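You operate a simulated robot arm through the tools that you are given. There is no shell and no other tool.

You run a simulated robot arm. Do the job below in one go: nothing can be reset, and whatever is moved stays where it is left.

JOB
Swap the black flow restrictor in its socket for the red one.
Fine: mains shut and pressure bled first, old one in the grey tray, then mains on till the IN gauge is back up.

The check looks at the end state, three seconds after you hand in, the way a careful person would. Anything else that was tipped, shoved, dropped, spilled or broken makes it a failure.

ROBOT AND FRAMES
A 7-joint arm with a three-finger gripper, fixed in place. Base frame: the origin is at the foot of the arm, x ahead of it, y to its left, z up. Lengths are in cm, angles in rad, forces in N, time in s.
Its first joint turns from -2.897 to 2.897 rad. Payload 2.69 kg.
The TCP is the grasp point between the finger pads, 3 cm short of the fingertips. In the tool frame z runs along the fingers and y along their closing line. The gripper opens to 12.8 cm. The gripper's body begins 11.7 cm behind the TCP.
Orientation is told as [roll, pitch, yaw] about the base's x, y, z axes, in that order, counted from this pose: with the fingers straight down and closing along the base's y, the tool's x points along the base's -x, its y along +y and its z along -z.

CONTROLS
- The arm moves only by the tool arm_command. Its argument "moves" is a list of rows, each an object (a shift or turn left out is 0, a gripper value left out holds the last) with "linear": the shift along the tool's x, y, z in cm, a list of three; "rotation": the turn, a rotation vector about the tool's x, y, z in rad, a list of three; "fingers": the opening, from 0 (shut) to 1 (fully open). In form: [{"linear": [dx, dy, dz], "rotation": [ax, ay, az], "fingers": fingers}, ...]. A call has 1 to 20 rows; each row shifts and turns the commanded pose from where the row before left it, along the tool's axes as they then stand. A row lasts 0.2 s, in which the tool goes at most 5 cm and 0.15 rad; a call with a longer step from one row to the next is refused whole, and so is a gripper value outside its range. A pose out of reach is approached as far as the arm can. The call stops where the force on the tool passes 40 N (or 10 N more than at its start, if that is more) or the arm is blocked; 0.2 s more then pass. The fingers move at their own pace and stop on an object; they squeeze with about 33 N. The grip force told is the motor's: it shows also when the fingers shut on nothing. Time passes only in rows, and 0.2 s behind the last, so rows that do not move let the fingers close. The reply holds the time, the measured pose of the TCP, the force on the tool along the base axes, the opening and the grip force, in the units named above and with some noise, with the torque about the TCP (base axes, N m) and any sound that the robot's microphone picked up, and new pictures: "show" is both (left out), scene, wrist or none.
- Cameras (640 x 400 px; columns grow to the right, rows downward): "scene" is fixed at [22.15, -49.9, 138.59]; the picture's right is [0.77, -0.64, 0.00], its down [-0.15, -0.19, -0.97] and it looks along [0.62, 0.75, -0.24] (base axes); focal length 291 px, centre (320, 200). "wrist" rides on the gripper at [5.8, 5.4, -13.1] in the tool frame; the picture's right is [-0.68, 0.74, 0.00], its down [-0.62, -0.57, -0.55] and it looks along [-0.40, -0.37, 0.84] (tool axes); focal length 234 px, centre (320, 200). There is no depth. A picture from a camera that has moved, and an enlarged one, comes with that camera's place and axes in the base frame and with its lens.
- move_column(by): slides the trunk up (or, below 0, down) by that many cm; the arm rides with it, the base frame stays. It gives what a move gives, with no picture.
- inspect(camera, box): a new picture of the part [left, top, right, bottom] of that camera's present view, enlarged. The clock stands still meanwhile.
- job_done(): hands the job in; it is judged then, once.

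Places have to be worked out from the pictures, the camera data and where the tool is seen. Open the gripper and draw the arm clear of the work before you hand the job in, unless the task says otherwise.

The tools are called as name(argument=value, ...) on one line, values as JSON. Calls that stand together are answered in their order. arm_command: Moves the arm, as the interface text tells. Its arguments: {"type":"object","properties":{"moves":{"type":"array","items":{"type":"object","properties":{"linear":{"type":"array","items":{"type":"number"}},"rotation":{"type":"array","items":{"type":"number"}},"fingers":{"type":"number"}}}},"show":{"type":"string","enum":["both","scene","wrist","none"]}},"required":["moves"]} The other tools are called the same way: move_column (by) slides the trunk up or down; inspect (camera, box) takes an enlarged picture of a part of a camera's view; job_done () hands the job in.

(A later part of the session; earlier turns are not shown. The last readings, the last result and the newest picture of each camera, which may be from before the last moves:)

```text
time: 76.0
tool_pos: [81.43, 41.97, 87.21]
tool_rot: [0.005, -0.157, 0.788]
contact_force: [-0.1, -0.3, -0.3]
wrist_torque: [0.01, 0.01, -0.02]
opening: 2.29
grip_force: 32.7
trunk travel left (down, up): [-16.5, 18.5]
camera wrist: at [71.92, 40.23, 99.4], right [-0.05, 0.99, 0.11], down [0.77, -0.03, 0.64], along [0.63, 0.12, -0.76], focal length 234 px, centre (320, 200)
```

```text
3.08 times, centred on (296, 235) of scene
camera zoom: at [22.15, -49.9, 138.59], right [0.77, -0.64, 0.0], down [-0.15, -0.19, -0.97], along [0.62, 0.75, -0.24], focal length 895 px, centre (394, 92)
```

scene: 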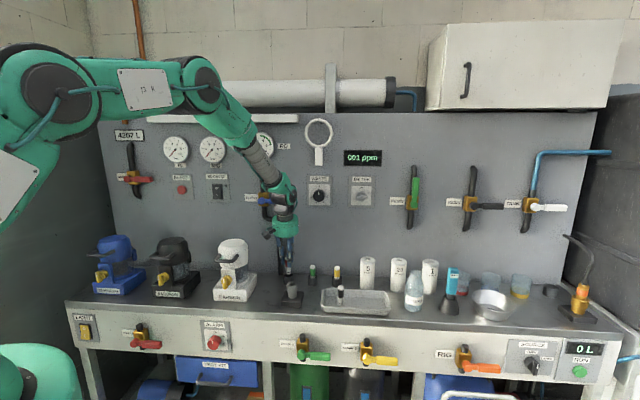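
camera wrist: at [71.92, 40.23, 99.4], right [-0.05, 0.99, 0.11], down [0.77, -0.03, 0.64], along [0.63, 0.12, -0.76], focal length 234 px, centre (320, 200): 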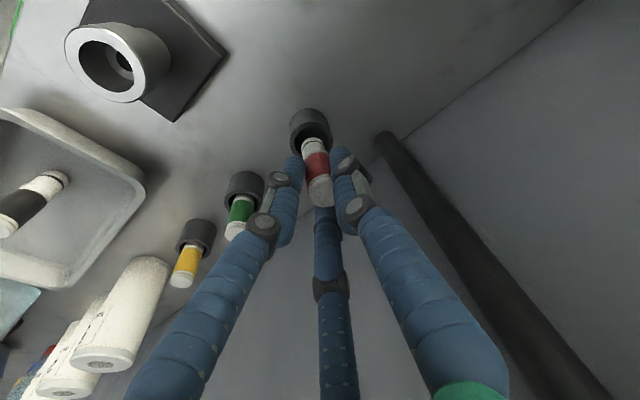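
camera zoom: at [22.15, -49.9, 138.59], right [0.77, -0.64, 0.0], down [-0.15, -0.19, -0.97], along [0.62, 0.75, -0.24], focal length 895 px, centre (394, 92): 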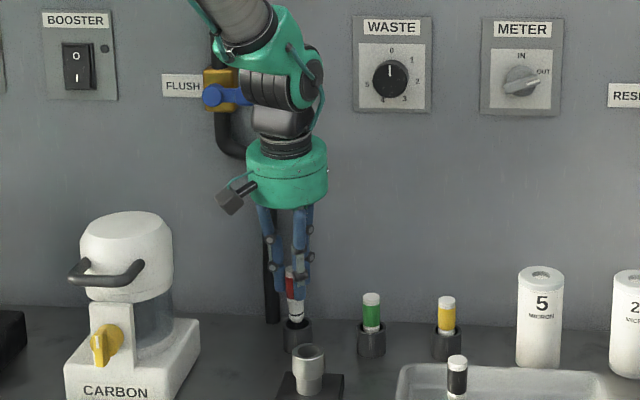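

The red one is coming out cleanly. I lift 1.2 cm more, then draw back from the panel toward the socket.

arm_command(moves=[{"linear": [-0.1, 0, -0.6]}, {"linear": [-0.1, 0, -0.6]}, {"linear": [1.3, 0, -0.6]}, {"linear": [2.5, 0, -0.8]}, {"linear": [3.5, 0, -0.5]}, {"linear": [3.5, 0, -0.5]}, {}])

inspect(camera="scene", box=[240, 170, 352, 310])

inspect(camera="wrist", box=[240, 60, 400, 230])

```text
time: 77.6
tool_pos: [73.97, 34.43, 89.27]
tool_rot: [0.005, -0.158, 0.788]
contact_force: [-0.3, -0.8, -0.7]
wrist_torque: [0.03, 0.01, -0.03]
opening: 2.27
grip_force: 32.8
trunk travel left (down, up): [-16.5, 18.5]
camera wrist: at [64.43, 32.72, 101.41], right [-0.05, 0.99, 0.11], down [0.77, -0.03, 0.64], along [0.64, 0.12, -0.76], focal length 234 px, centre (320, 200)
```

scene: 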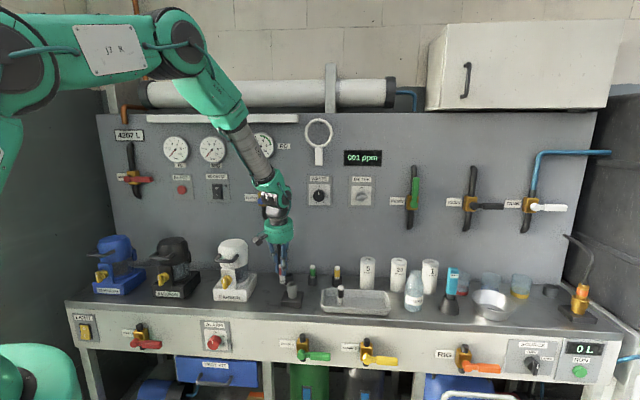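
wrist: 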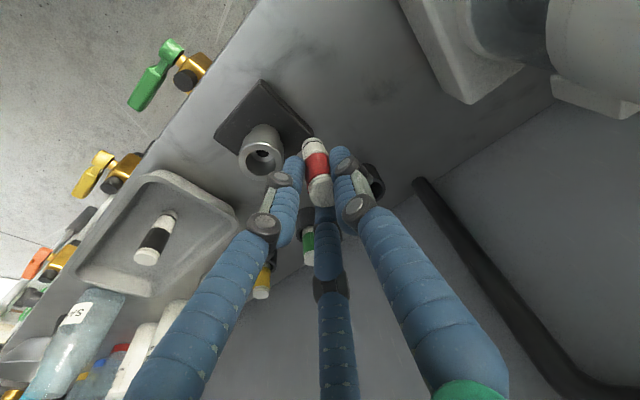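

```text
2.86 times, centred on (296, 240) of scene
camera zoom: at [22.15, -49.9, 138.59], right [0.77, -0.64, 0.0], down [-0.15, -0.19, -0.97], along [0.62, 0.75, -0.24], focal length 831 px, centre (389, 86)
```

zoom: 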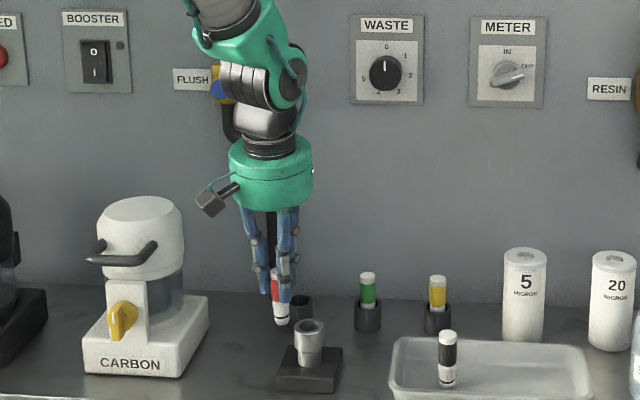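

```text
2.35 times, centred on (320, 145) of wrist
camera zoom: at [64.43, 32.72, 101.41], right [-0.05, 0.99, 0.11], down [0.77, -0.03, 0.64], along [0.64, 0.12, -0.76], focal length 551 px, centre (320, 329)
```

zoom: 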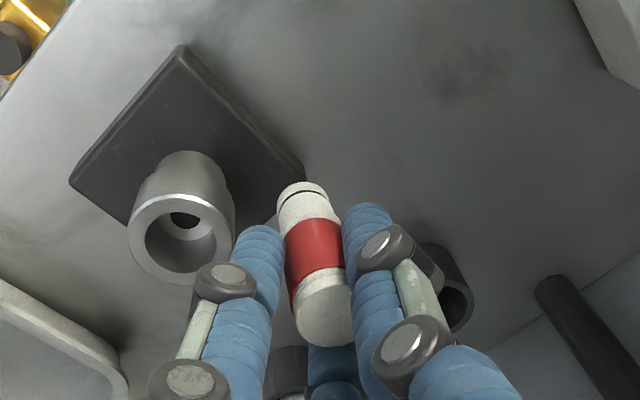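

The restrictor is still vertical in the world, with the tool tilted 9° about it, so I keep this tilt for insertion. The socket axis is at e≈31.9, n≈74.35. I raise, then move over the socket.

arm_command(moves=[{"linear": [-0.4, 0, -2.5]}, {"linear": [-0.4, 0, -2.5]}, {"linear": [1.2, -2.0, -0.2]}, {"linear": [1.15, -2.03, -0.17]}, {}])

inspect(camera="scene", box=[260, 220, 350, 310])

inspect(camera="wrist", box=[260, 90, 380, 220])

```text
time: 78.8
tool_pos: [74.61, 29.61, 94.13]
tool_rot: [0.006, -0.158, 0.789]
contact_force: [0.4, 0.4, -0.7]
wrist_torque: [0.07, 0.03, 0.0]
opening: 2.28
grip_force: 32.8
trunk travel left (down, up): [-16.5, 18.5]
camera wrist: at [65.16, 27.81, 106.24], right [-0.05, 0.99, 0.11], down [0.77, -0.03, 0.64], along [0.63, 0.12, -0.76], focal length 234 px, centre (320, 200)
```

scene: 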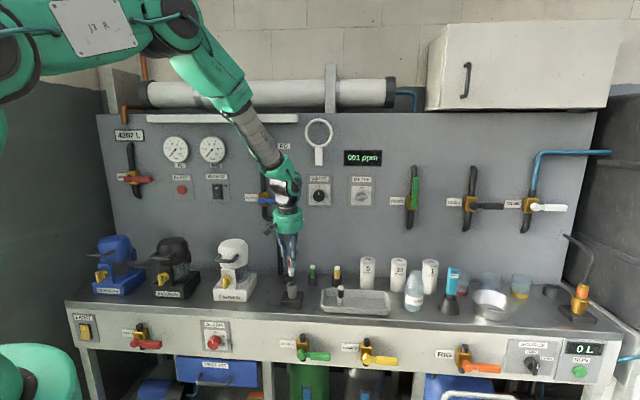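
wrist: 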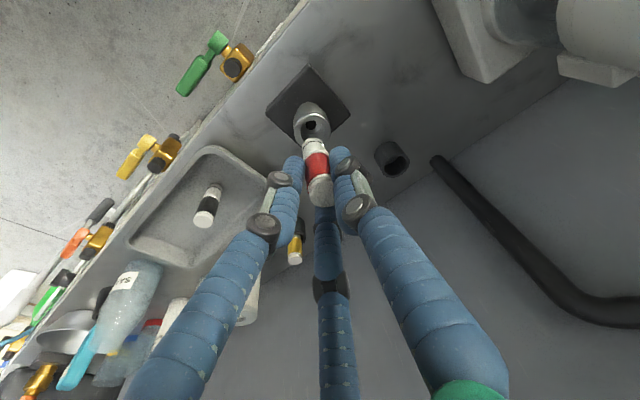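

```text
4.44 times, centred on (305, 265) of scene
camera zoom: at [22.15, -49.9, 138.59], right [0.77, -0.64, 0.0], down [-0.15, -0.19, -0.97], along [0.62, 0.75, -0.24], focal length 1292 px, centre (387, -89)
```

zoom: 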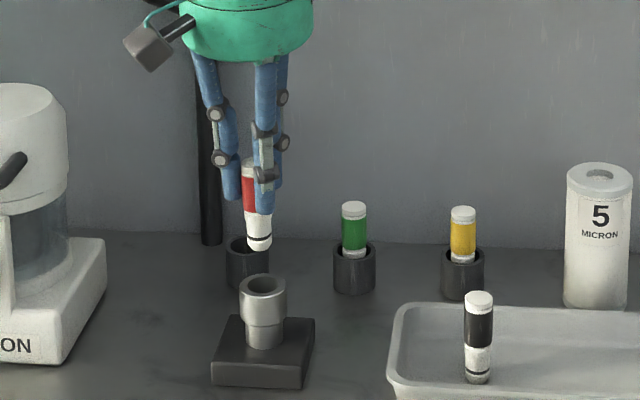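

```text
3.08 times, centred on (320, 155) of wrist
camera zoom: at [65.16, 27.81, 106.24], right [-0.05, 0.99, 0.11], down [0.77, -0.03, 0.64], along [0.63, 0.12, -0.76], focal length 720 px, centre (320, 338)
```

zoom: 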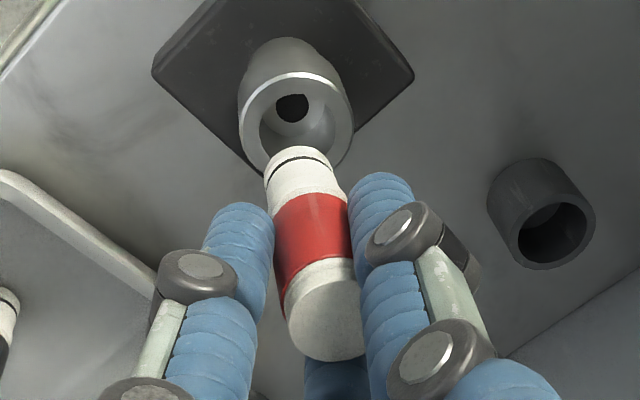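

Near the socket axis. Comparing the restrictor's bottom with the rim in the wrist view, I need about +0.1 cm in e and +0.6 cm in n. I correct and lower to just above the rim.

arm_command(moves=[{"linear": [-0.57, -0.12, 0.09]}, {"linear": [0.24, 0, 1.5]}, {"linear": [0.24, 0, 1.5]}, {"linear": [0.13, 0, 0.8]}, {}])

inspect(camera="scene", box=[270, 240, 320, 310])

inspect(camera="wrist", box=[260, 90, 380, 220])

```text
time: 80.0
tool_pos: [75.07, 29.99, 90.33]
tool_rot: [0.006, -0.158, 0.789]
contact_force: [0.1, -0.2, -0.4]
wrist_torque: [0.0, 0.03, 0.0]
opening: 2.27
grip_force: 32.8
trunk travel left (down, up): [-16.5, 18.5]
camera wrist: at [65.67, 28.24, 102.53], right [-0.05, 0.99, 0.11], down [0.77, -0.03, 0.64], along [0.64, 0.12, -0.76], focal length 234 px, centre (320, 200)
```

scene: 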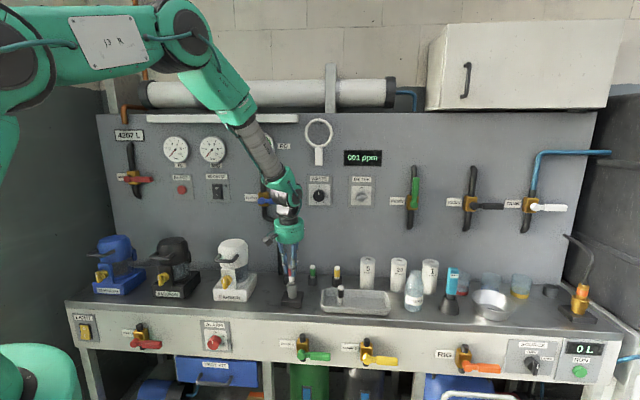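
wrist: 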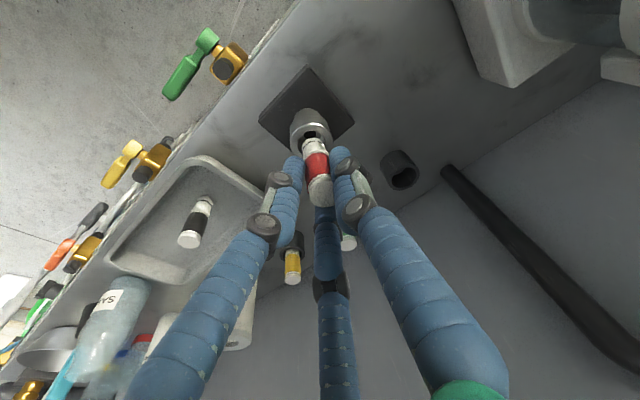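

```text
5.71 times, centred on (295, 275) of scene
camera zoom: at [22.15, -49.9, 138.59], right [0.77, -0.64, 0.0], down [-0.15, -0.19, -0.97], along [0.62, 0.75, -0.24], focal length 1662 px, centre (463, -229)
```

zoom: 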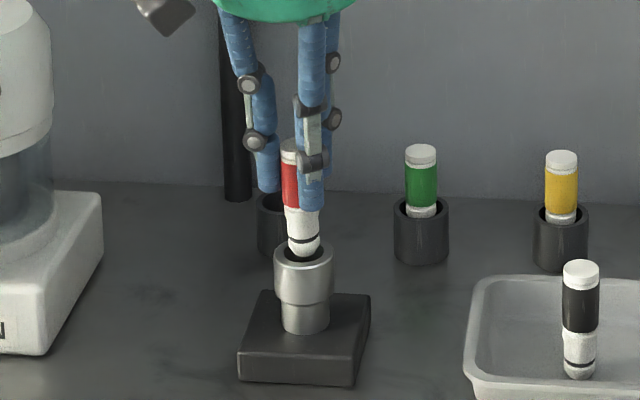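

```text
3.08 times, centred on (320, 155) of wrist
camera zoom: at [65.67, 28.24, 102.53], right [-0.05, 0.99, 0.11], down [0.77, -0.03, 0.64], along [0.64, 0.12, -0.76], focal length 720 px, centre (320, 338)
```

zoom: 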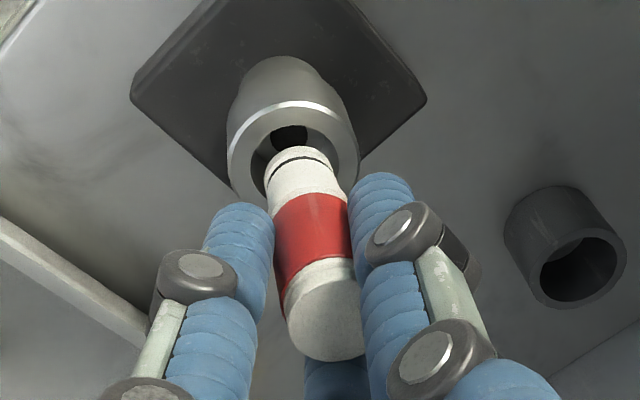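

The restrictor hangs slightly tilted in the grip (bottom about 4° toward +e and 5° toward +n). I raise 0.5 cm, rotate the tool to make it upright, and re-centre over the socket.

arm_command(moves=[{"linear": [-0.08, 0, -0.5]}, {"rotation": [-0.069, 0.09, 0.011]}, {"linear": [-0.38, -0.4, 0.05]}, {}])

inspect(camera="scene", box=[270, 240, 320, 310])

inspect(camera="wrist", box=[260, 90, 380, 220])

```text
time: 81.0
tool_pos: [75.69, 29.94, 90.7]
tool_rot: [0.075, -0.069, 0.782]
contact_force: [0.1, 0.3, -1.2]
wrist_torque: [0.0, 0.02, 0.01]
opening: 2.28
grip_force: 33.2
trunk travel left (down, up): [-16.5, 18.5]
camera wrist: at [67.68, 28.32, 103.9], right [-0.04, 0.99, 0.1], down [0.84, -0.02, 0.55], along [0.54, 0.11, -0.83], focal length 234 px, centre (320, 200)
```

scene: 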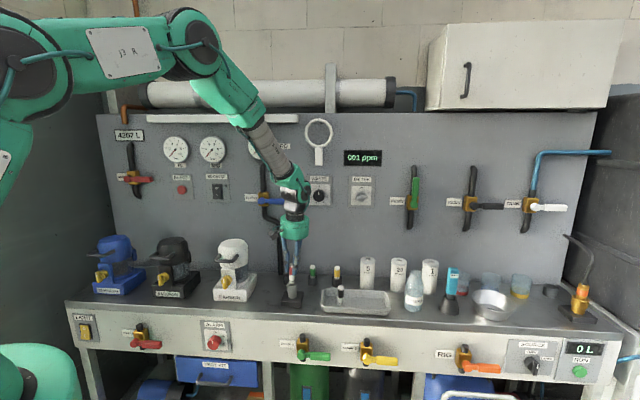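
wrist: 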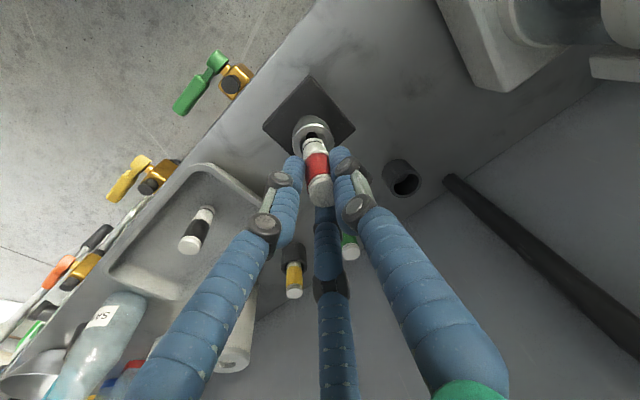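

```text
5.71 times, centred on (295, 275) of scene
camera zoom: at [22.15, -49.9, 138.59], right [0.77, -0.64, 0.0], down [-0.15, -0.19, -0.97], along [0.62, 0.75, -0.24], focal length 1662 px, centre (463, -229)
```

zoom: 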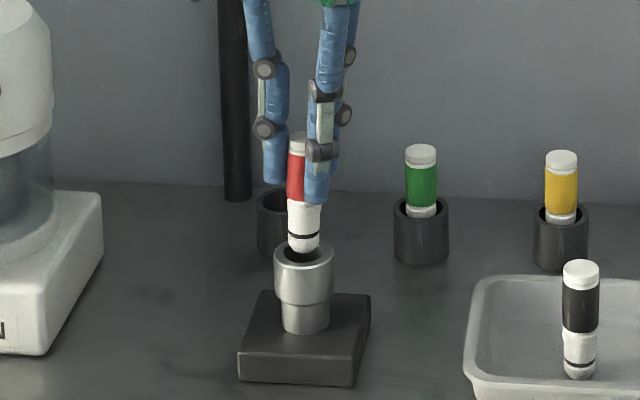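

```text
3.08 times, centred on (320, 155) of wrist
camera zoom: at [67.68, 28.32, 103.9], right [-0.04, 0.99, 0.1], down [0.84, -0.02, 0.55], along [0.54, 0.11, -0.83], focal length 720 px, centre (320, 338)
```

zoom: 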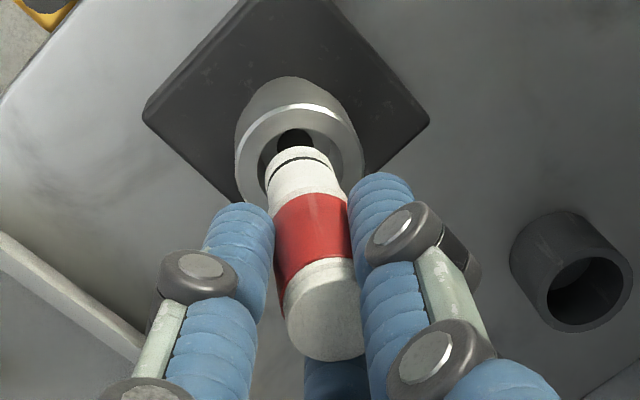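

Now the restrictor is vertical within about 1°, and needs about −0.13 cm in e and −0.12 cm in n. I correct and descend slowly into the socket, watching the force.

arm_command(moves=[{"linear": [0.12, 0.13, 0.4]}, {"linear": [0.03, 0, 0.4]}, {"linear": [0.02, 0, 0.3]}, {"linear": [0.02, 0, 0.3]}, {}])

inspect(camera="scene", box=[270, 240, 320, 310])

inspect(camera="wrist", box=[260, 90, 380, 220])

```text
time: 82.2
tool_pos: [75.49, 30.05, 89.26]
tool_rot: [0.075, -0.069, 0.781]
contact_force: [-0.4, -0.2, -0.7]
wrist_torque: [-0.02, -0.01, -0.04]
opening: 2.26
grip_force: 32.7
trunk travel left (down, up): [-16.5, 18.5]
camera wrist: at [67.56, 28.42, 102.49], right [-0.04, 0.99, 0.1], down [0.84, -0.02, 0.55], along [0.54, 0.11, -0.83], focal length 234 px, centre (320, 200)
```

scene: 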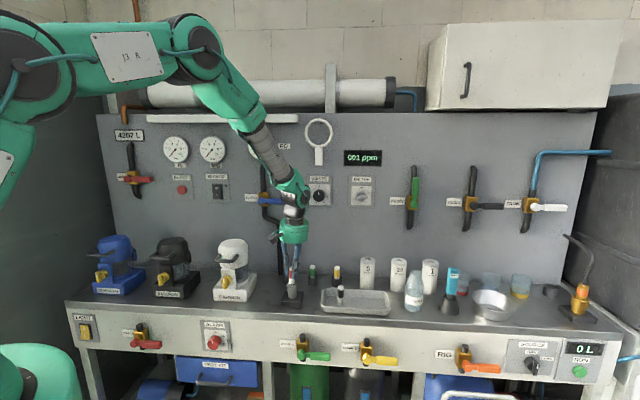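
wrist: 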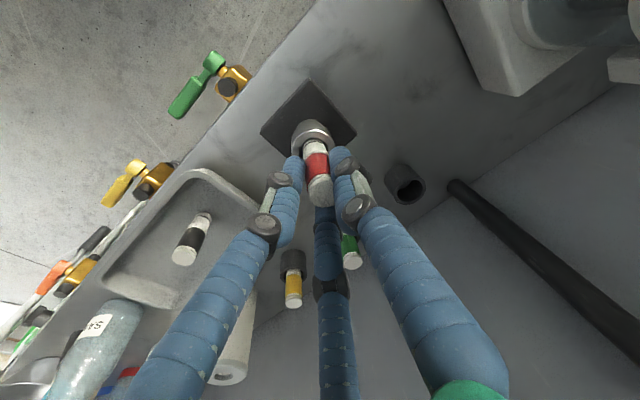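

```text
5.71 times, centred on (295, 275) of scene
camera zoom: at [22.15, -49.9, 138.59], right [0.77, -0.64, 0.0], down [-0.15, -0.19, -0.97], along [0.62, 0.75, -0.24], focal length 1662 px, centre (463, -229)
```

zoom: 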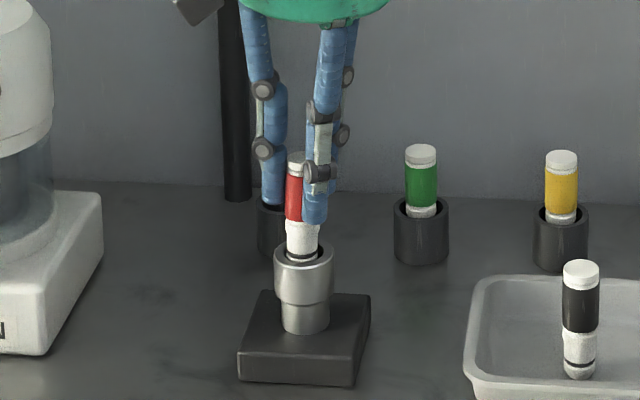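

```text
3.08 times, centred on (320, 155) of wrist
camera zoom: at [67.56, 28.42, 102.49], right [-0.04, 0.99, 0.1], down [0.84, -0.02, 0.55], along [0.54, 0.11, -0.83], focal length 720 px, centre (320, 338)
```

zoom: 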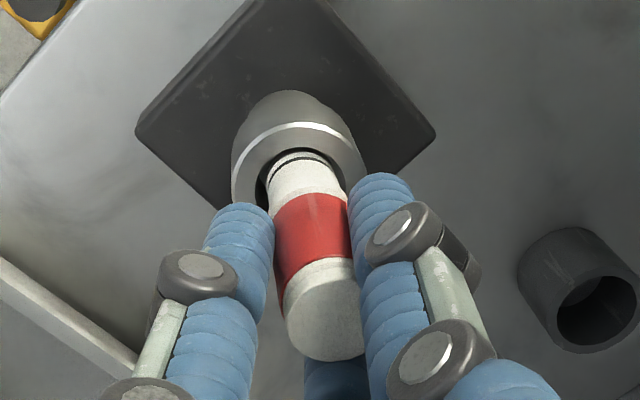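

It is entering the socket with no resistance. I continue downward in small steps.

arm_command(moves=[{"linear": [0.02, 0, 0.3]}, {"linear": [0.02, 0, 0.3]}, {"linear": [0.02, 0, 0.25]}, {}], show="none")

inspect(camera="scene", box=[270, 240, 320, 310])

inspect(camera="wrist", box=[260, 90, 380, 220])

```text
time: 83.2
tool_pos: [75.51, 29.96, 88.57]
tool_rot: [0.074, -0.067, 0.782]
contact_force: [0.1, 0.5, -1.6]
wrist_torque: [0.01, -0.03, 0.0]
opening: 2.27
grip_force: 33.5
trunk travel left (down, up): [-16.5, 18.5]
```

```text
5.71 times, centred on (295, 275) of scene
camera zoom: at [22.15, -49.9, 138.59], right [0.77, -0.64, 0.0], down [-0.15, -0.19, -0.97], along [0.62, 0.75, -0.24], focal length 1662 px, centre (463, -229)
```

zoom: 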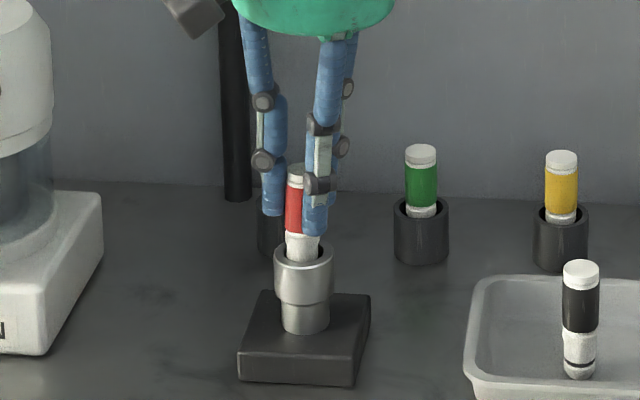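

```text
3.08 times, centred on (320, 155) of wrist
camera zoom: at [67.58, 28.48, 101.67], right [-0.04, 0.99, 0.1], down [0.84, -0.02, 0.55], along [0.54, 0.11, -0.83], focal length 720 px, centre (320, 338)
```

zoom: 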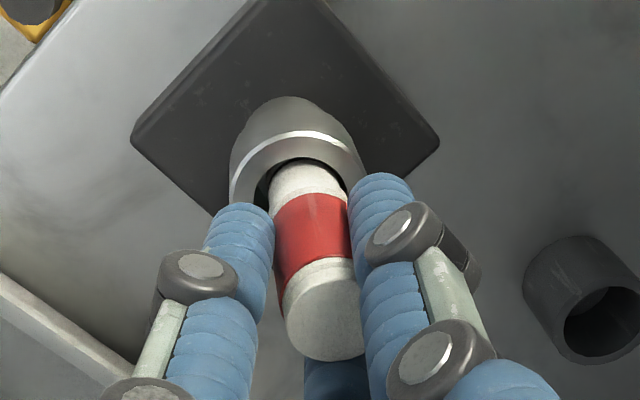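

About 0.6 cm more to match the old one's seated height. I continue in 0.2 cm steps.

arm_command(moves=[{"linear": [0.01, 0, 0.2]}, {"linear": [0.01, 0, 0.2]}, {"linear": [0.01, 0, 0.15]}, {}], show="none")

inspect(camera="scene", box=[270, 240, 320, 310])

```text
time: 84.2
tool_pos: [75.47, 30.13, 88.26]
tool_rot: [0.074, -0.071, 0.781]
contact_force: [1.2, -4.9, 20.5]
wrist_torque: [-0.37, -0.14, -0.02]
opening: 2.24
grip_force: 32.9
trunk travel left (down, up): [-16.5, 18.5]
```

```text
5.71 times, centred on (295, 275) of scene
camera zoom: at [22.15, -49.9, 138.59], right [0.77, -0.64, 0.0], down [-0.15, -0.19, -0.97], along [0.62, 0.75, -0.24], focal length 1662 px, centre (463, -229)
```

zoom: 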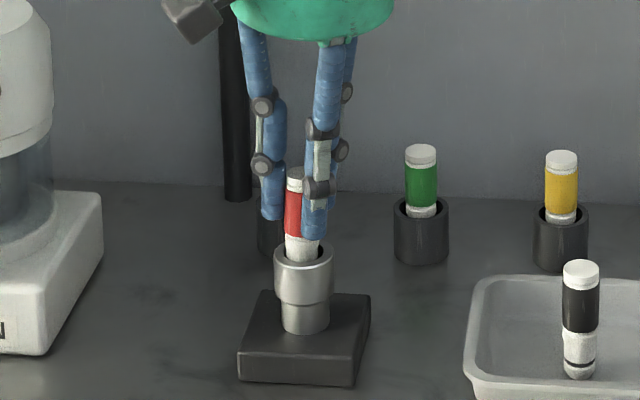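

There is 20 N of resistance at TCP z≈88.2. I check closely whether it sits as deep as the old one did.

inspect(camera="scene", box=[276, 258, 308, 298])

inspect(camera="wrist", box=[280, 110, 360, 210])

```text
10.00 times, centred on (292, 278) of scene
camera zoom: at [22.15, -49.9, 138.59], right [0.77, -0.64, 0.0], down [-0.15, -0.19, -0.97], along [0.62, 0.75, -0.24], focal length 2908 px, centre (600, -580)
```

zoom: 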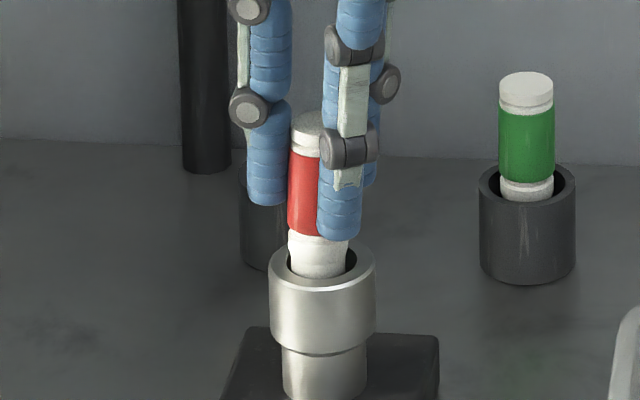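

```text
4.00 times, centred on (320, 160) of wrist
camera zoom: at [67.49, 28.5, 101.35], right [-0.04, 0.99, 0.1], down [0.84, -0.02, 0.55], along [0.55, 0.11, -0.83], focal length 937 px, centre (320, 360)
```

zoom: 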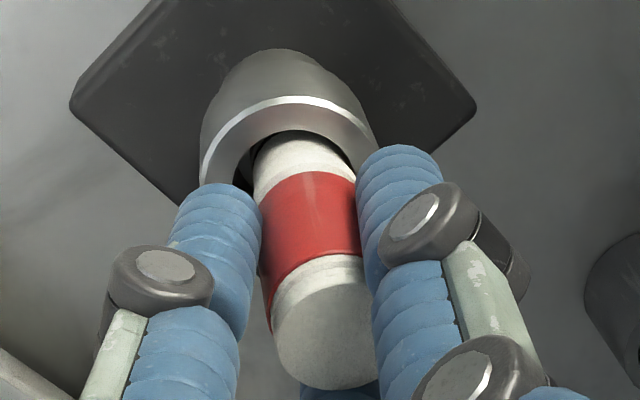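

The restrictor sits slightly to the −e side of the bore (the force also pushes the tool toward +e) and about 0.2 cm high. I ease up, shift +0.18 cm in e and −0.12 in n, and press down again.

arm_command(moves=[{"linear": [0, 0, -0.3]}, {"linear": [0.12, -0.18, 0]}, {"linear": [0.01, 0, 0.2]}, {}], show="none")

arm_command(moves=[{"linear": [0.01, 0, 0.15]}, {"linear": [0.01, 0, 0.1]}, {}], show="none")

inspect(camera="scene", box=[276, 258, 308, 298])

inspect(camera="wrist", box=[280, 110, 360, 210])

```text
time: 85.2
tool_pos: [75.38, 29.92, 88.2]
tool_rot: [0.076, -0.07, 0.782]
contact_force: [-4.1, -3.8, 18.5]
wrist_torque: [-0.16, 0.18, 0.01]
opening: 2.19
grip_force: 33.1
trunk travel left (down, up): [-16.5, 18.5]
```

```text
time: 86.0
tool_pos: [75.45, 29.93, 88.0]
tool_rot: [0.075, -0.072, 0.782]
contact_force: [-4.2, -8.4, 25.8]
wrist_torque: [-0.53, 0.27, -0.04]
opening: 2.16
grip_force: 32.5
trunk travel left (down, up): [-16.5, 18.5]
```

```text
10.00 times, centred on (292, 278) of scene
camera zoom: at [22.15, -49.9, 138.59], right [0.77, -0.64, 0.0], down [-0.15, -0.19, -0.97], along [0.62, 0.75, -0.24], focal length 2908 px, centre (600, -580)
```

zoom: 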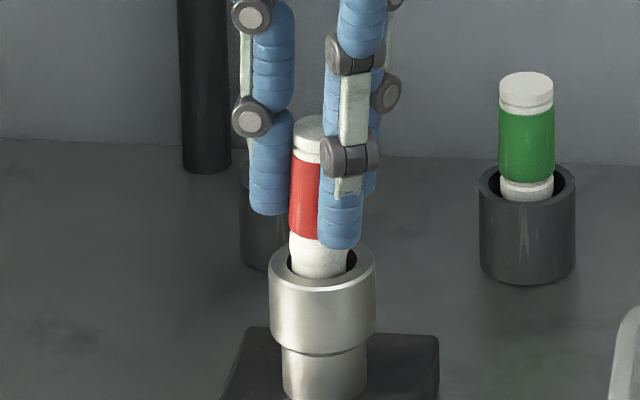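

```text
4.00 times, centred on (320, 160) of wrist
camera zoom: at [67.41, 28.3, 101.11], right [-0.04, 0.99, 0.1], down [0.84, -0.02, 0.55], along [0.55, 0.11, -0.83], focal length 937 px, centre (320, 360)
```

zoom: 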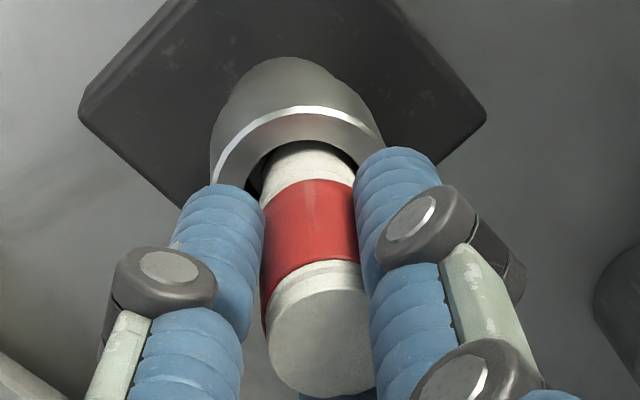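

It seated further and is now at the old one's height (cap and band lines match within 0.1 cm). I relieve most of the press and open the digits gently.

arm_command(moves=[{"linear": [0, 0, -0.2]}, {}, {"fingers": 0.18}, {"fingers": 0.2}, {"fingers": 0.23}, {"fingers": 0.28}, {"fingers": 0.34}, {"fingers": 0.4}, {}])

inspect(camera="scene", box=[276, 258, 308, 298])

inspect(camera="wrist", box=[260, 90, 380, 220])

```text
time: 88.0
tool_pos: [75.58, 29.86, 88.06]
tool_rot: [0.075, -0.067, 0.782]
contact_force: [0.5, 0.1, 0.2]
wrist_torque: [0.0, 0.0, 0.01]
opening: 5.11
grip_force: 0.0
trunk travel left (down, up): [-16.5, 18.5]
camera wrist: at [67.52, 28.38, 101.18], right [-0.04, 0.99, 0.1], down [0.84, -0.02, 0.55], along [0.54, 0.11, -0.83], focal length 234 px, centre (320, 200)
```

scene: 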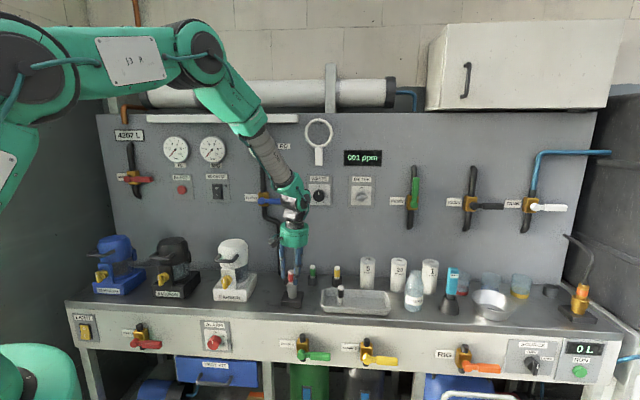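
wrist: 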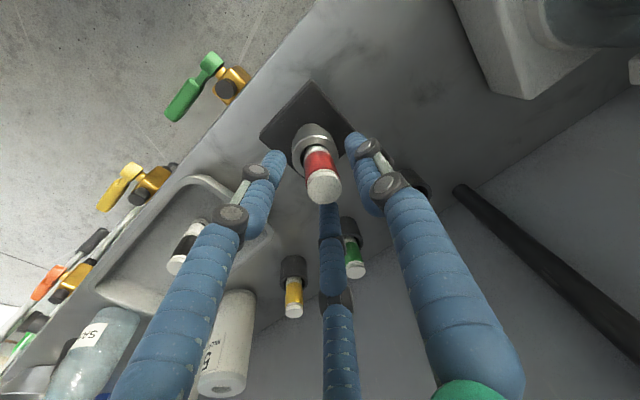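

```text
10.00 times, centred on (292, 278) of scene
camera zoom: at [22.15, -49.9, 138.59], right [0.77, -0.64, 0.0], down [-0.15, -0.19, -0.97], along [0.62, 0.75, -0.24], focal length 2908 px, centre (600, -580)
```

zoom: 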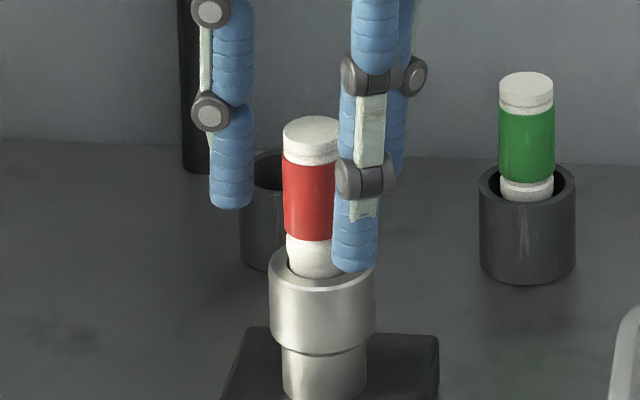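

```text
3.08 times, centred on (320, 155) of wrist
camera zoom: at [67.52, 28.38, 101.18], right [-0.04, 0.99, 0.1], down [0.84, -0.02, 0.55], along [0.54, 0.11, -0.83], focal length 720 px, centre (320, 338)
```

zoom: 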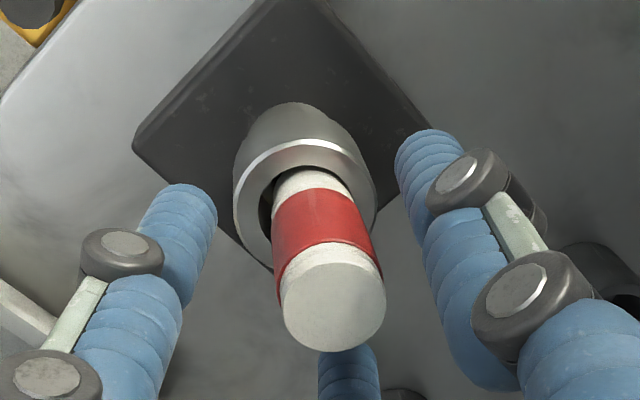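

The red one is released and stands at the right depth, but about 0.2 cm off centre toward (−e,+n) in the loose bore. To centre it like the old one, I make the tool vertical, place it on the socket axis and close once more.

arm_command(moves=[{"rotation": [0.075, 0.067, 0]}, {"linear": [0.16, 0.49, 0]}, {"linear": [0, 0, 0.8]}, {}])

inspect(camera="wrist", box=[260, 90, 380, 230])

inspect(camera="scene", box=[276, 258, 308, 298])

```text
time: 89.0
tool_pos: [75.0, 30.16, 87.06]
tool_rot: [-0.002, -0.001, 0.783]
contact_force: [-0.3, -0.7, -0.9]
wrist_torque: [0.03, 0.02, 0.0]
opening: 5.12
grip_force: 0.0
trunk travel left (down, up): [-16.5, 18.5]
camera wrist: at [66.97, 29.96, 100.39], right [-0.04, 1.0, 0.0], down [0.83, 0.03, 0.55], along [0.55, 0.02, -0.84], focal length 234 px, centre (320, 200)
```

scene: 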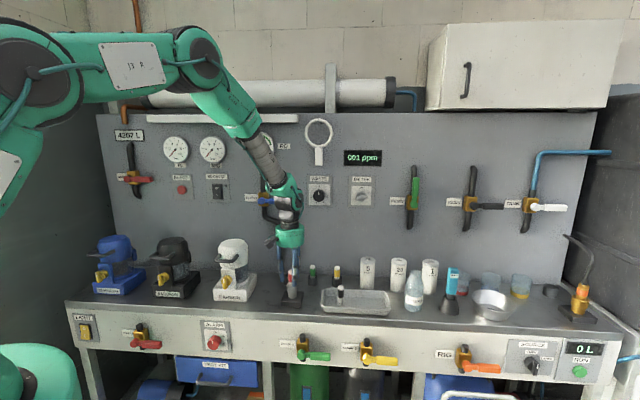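
wrist: 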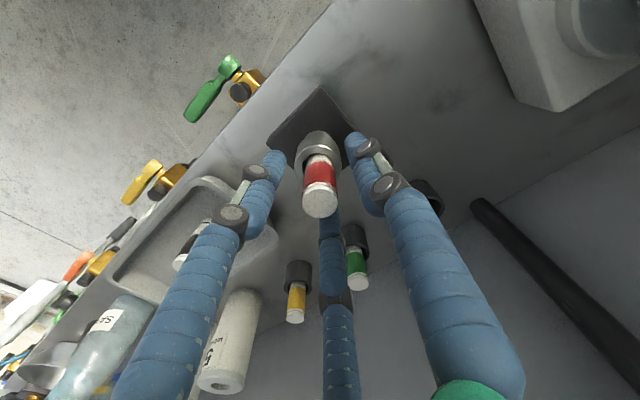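

```text
2.86 times, centred on (320, 160) of wrist
camera zoom: at [66.97, 29.96, 100.39], right [-0.04, 1.0, 0.0], down [0.83, 0.03, 0.55], along [0.55, 0.02, -0.84], focal length 669 px, centre (320, 314)
```

zoom: 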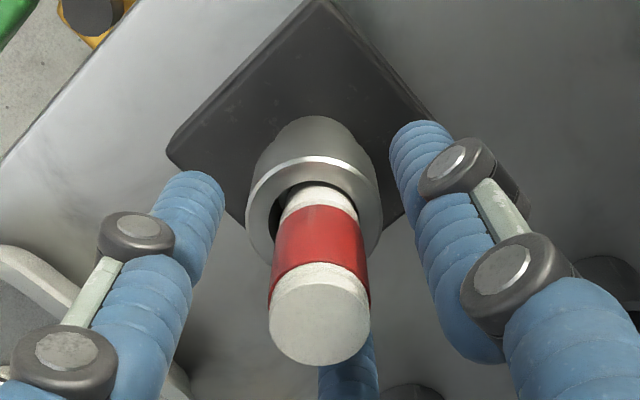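

```text
10.00 times, centred on (292, 278) of scene
camera zoom: at [22.15, -49.9, 138.59], right [0.77, -0.64, 0.0], down [-0.15, -0.19, -0.97], along [0.62, 0.75, -0.24], focal length 2908 px, centre (600, -580)
```

zoom: 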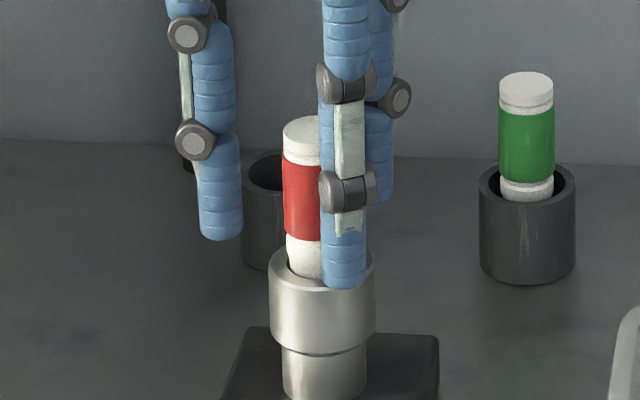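

Same pose as when gripping the old one. I close gradually to centre the red restrictor.

arm_command(moves=[{"linear": [0, -0.1, 0], "fingers": 0.3}, {"fingers": 0.24}, {"fingers": 0.2}, {"fingers": 0.17}, {"fingers": 0.15}, {"fingers": 0.1}, {"fingers": 0}, {}])

inspect(camera="wrist", box=[260, 90, 380, 230])

inspect(camera="scene", box=[276, 258, 308, 298])

```text
time: 90.8
tool_pos: [75.09, 30.06, 87.35]
tool_rot: [0.002, -0.003, 0.783]
contact_force: [0.4, 0.4, 0.0]
wrist_torque: [0.0, 0.05, -0.01]
opening: 2.03
grip_force: 32.8
trunk travel left (down, up): [-16.5, 18.5]
camera wrist: at [67.05, 29.83, 100.39], right [-0.04, 1.0, 0.0], down [0.83, 0.03, 0.55], along [0.55, 0.02, -0.84], focal length 234 px, centre (320, 200)
```

scene: 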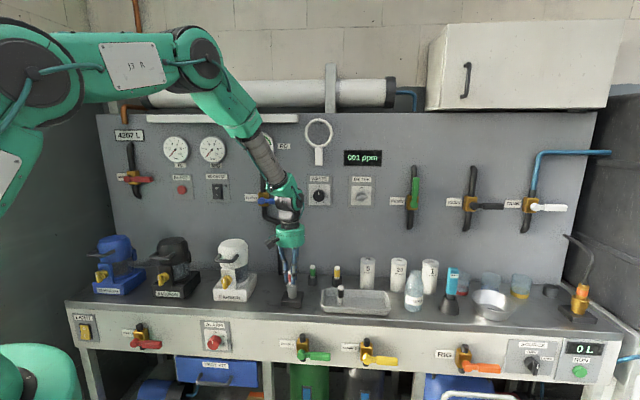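
wrist: 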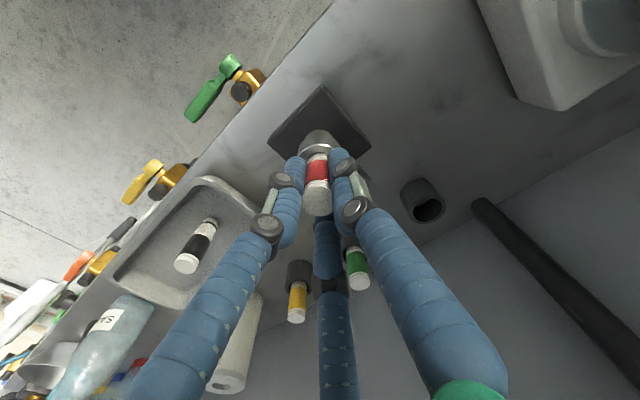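

```text
2.86 times, centred on (320, 160) of wrist
camera zoom: at [67.05, 29.83, 100.39], right [-0.04, 1.0, 0.0], down [0.83, 0.03, 0.55], along [0.55, 0.02, -0.84], focal length 669 px, centre (320, 314)
```

zoom: 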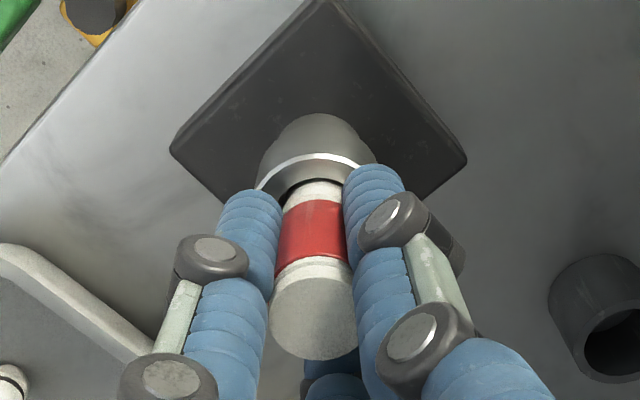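

```text
10.00 times, centred on (292, 278) of scene
camera zoom: at [22.15, -49.9, 138.59], right [0.77, -0.64, 0.0], down [-0.15, -0.19, -0.97], along [0.62, 0.75, -0.24], focal length 2908 px, centre (600, -580)
```

zoom: 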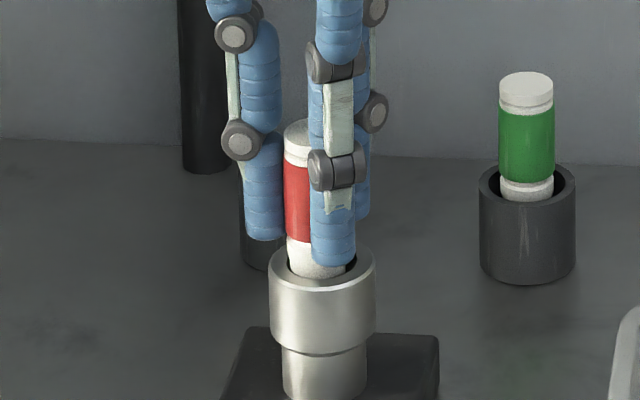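

It aligned and dropped a little deeper. I press down gently to make sure it is bottomed.

arm_command(moves=[{"linear": [0, 0, 0.15]}, {"linear": [0, 0, 0.1]}, {}], show="none")

inspect(camera="scene", box=[276, 258, 308, 298])

```text
time: 91.6
tool_pos: [75.13, 30.08, 87.2]
tool_rot: [-0.001, -0.004, 0.783]
contact_force: [-3.6, -1.7, 18.8]
wrist_torque: [-0.11, 0.28, -0.06]
opening: 2.02
grip_force: 33.7
trunk travel left (down, up): [-16.5, 18.5]
```

```text
10.00 times, centred on (292, 278) of scene
camera zoom: at [22.15, -49.9, 138.59], right [0.77, -0.64, 0.0], down [-0.15, -0.19, -0.97], along [0.62, 0.75, -0.24], focal length 2908 px, centre (600, -580)
```

zoom: 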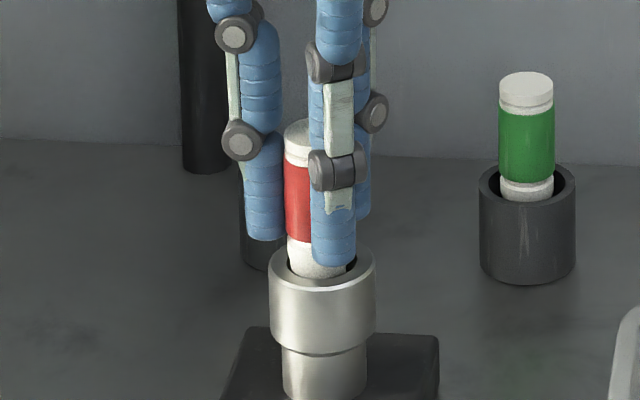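

It is bottomed (19 N). In the scene view it sits about 0.15 cm left of the bore centre, so I relieve the press, nudge +0.15 cm in e and release gently.

arm_command(moves=[{"linear": [0, 0, -0.2]}, {"linear": [0, -0.17, 0]}, {}, {"fingers": 0.17}, {"fingers": 0.18}, {"fingers": 0.2}, {"fingers": 0.24}, {"fingers": 0.3}, {"fingers": 0.4}, {}])

inspect(camera="scene", box=[276, 258, 308, 298])

inspect(camera="wrist", box=[260, 90, 380, 230])

```text
time: 93.8
tool_pos: [75.24, 29.96, 87.13]
tool_rot: [-0.001, 0.0, 0.785]
contact_force: [0.1, 0.2, 0.7]
wrist_torque: [-0.02, -0.03, 0.0]
opening: 5.13
grip_force: 0.0
trunk travel left (down, up): [-16.5, 18.5]
camera wrist: at [67.16, 29.66, 100.35], right [-0.04, 1.0, 0.0], down [0.83, 0.03, 0.55], along [0.55, 0.02, -0.84], focal length 234 px, centre (320, 200)
```

scene: 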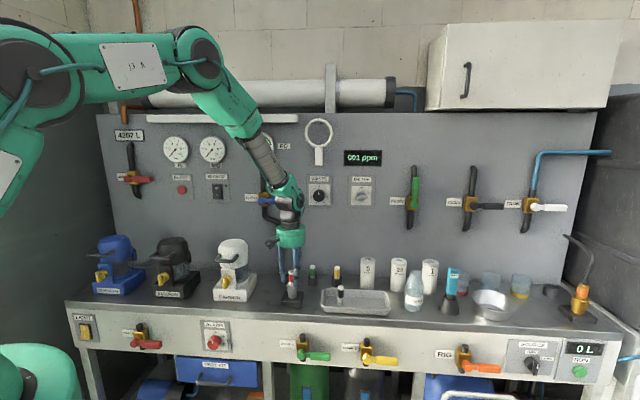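
wrist: 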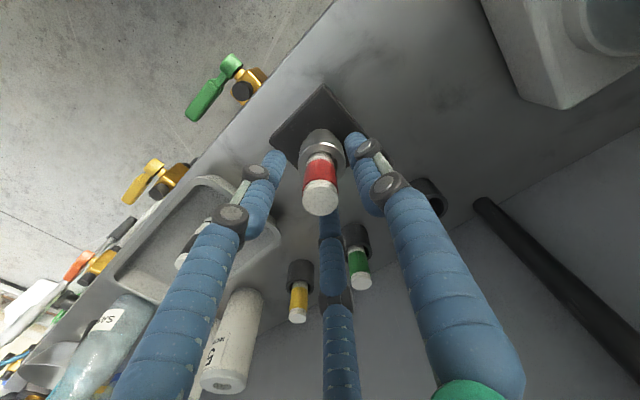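

```text
10.00 times, centred on (292, 278) of scene
camera zoom: at [22.15, -49.9, 138.59], right [0.77, -0.64, 0.0], down [-0.15, -0.19, -0.97], along [0.62, 0.75, -0.24], focal length 2908 px, centre (600, -580)
```

zoom: 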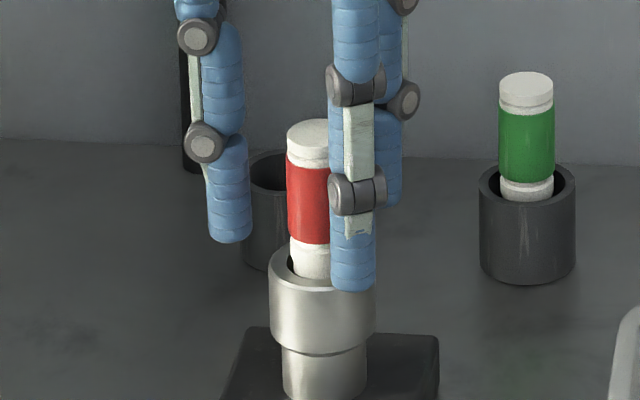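

```text
2.86 times, centred on (320, 160) of wrist
camera zoom: at [67.16, 29.66, 100.35], right [-0.04, 1.0, 0.0], down [0.83, 0.03, 0.55], along [0.55, 0.02, -0.84], focal length 669 px, centre (320, 314)
```

zoom: 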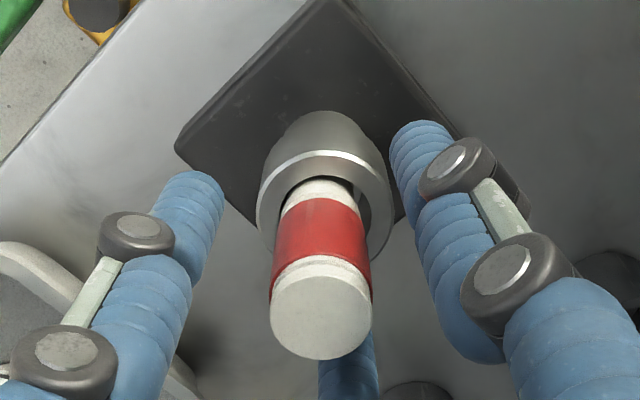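

The red restrictor stands in the socket at the proper depth. I lift straight up slowly and check it once the hand is clear.

arm_command(moves=[{"linear": [0, 0, -1]}, {"linear": [0, 0, -1.5]}, {"linear": [0, 0, -2]}, {"linear": [0, 0, -3]}, {"linear": [0, 0, -4]}, {"linear": [0, 0, -4]}, {}])

inspect(camera="scene", box=[276, 258, 308, 298])

inspect(camera="wrist", box=[270, 80, 370, 180])

inspect(camera="scene", box=[270, 250, 350, 310])

```text
time: 95.4
tool_pos: [75.28, 30.19, 102.6]
tool_rot: [-0.001, -0.003, 0.784]
contact_force: [-0.9, 0.4, -0.8]
wrist_torque: [0.04, 0.0, 0.02]
opening: 5.14
grip_force: 0.1
trunk travel left (down, up): [-16.5, 18.5]
camera wrist: at [67.27, 29.93, 115.84], right [-0.04, 1.0, 0.0], down [0.83, 0.03, 0.55], along [0.55, 0.02, -0.84], focal length 234 px, centre (320, 200)
```

scene: 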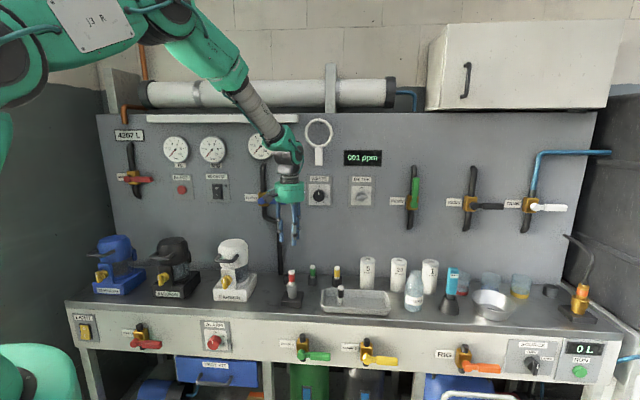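
wrist: 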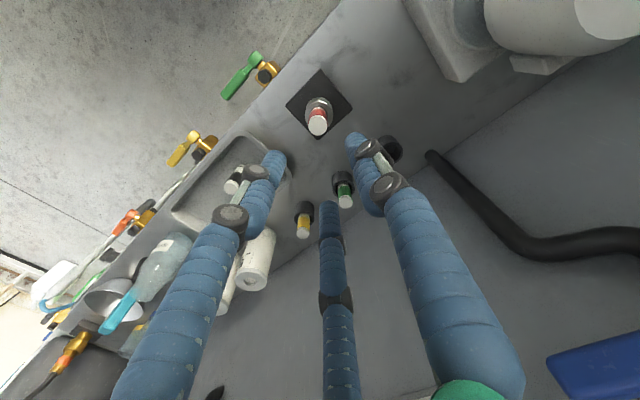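

```text
10.00 times, centred on (292, 278) of scene
camera zoom: at [22.15, -49.9, 138.59], right [0.77, -0.64, 0.0], down [-0.15, -0.19, -0.97], along [0.62, 0.75, -0.24], focal length 2908 px, centre (600, -580)
```

zoom: 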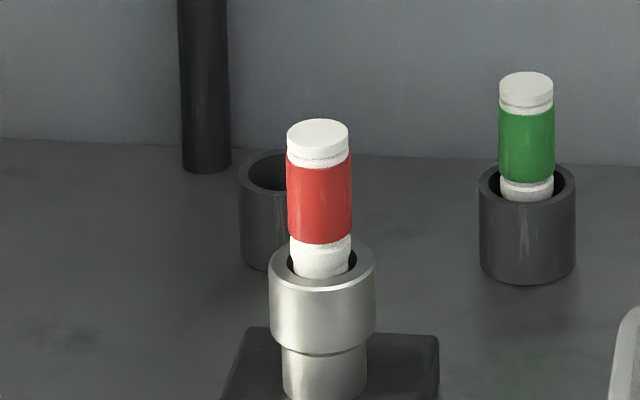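

```text
4.00 times, centred on (320, 130) of wrist
camera zoom: at [67.27, 29.93, 115.84], right [-0.04, 1.0, 0.0], down [0.83, 0.03, 0.55], along [0.55, 0.02, -0.84], focal length 937 px, centre (320, 480)
```

zoom: 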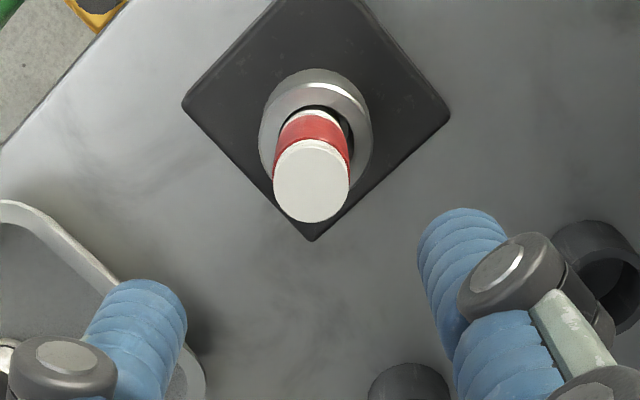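

```text
6.67 times, centred on (310, 280) of scene
camera zoom: at [22.15, -49.9, 138.59], right [0.77, -0.64, 0.0], down [-0.15, -0.19, -0.97], along [0.62, 0.75, -0.24], focal length 1938 px, centre (387, -333)
```

zoom: 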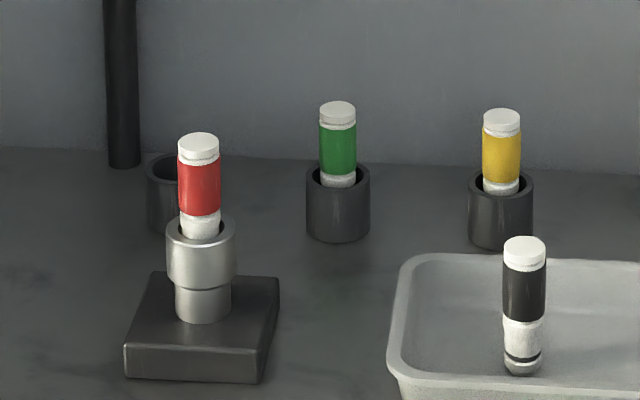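

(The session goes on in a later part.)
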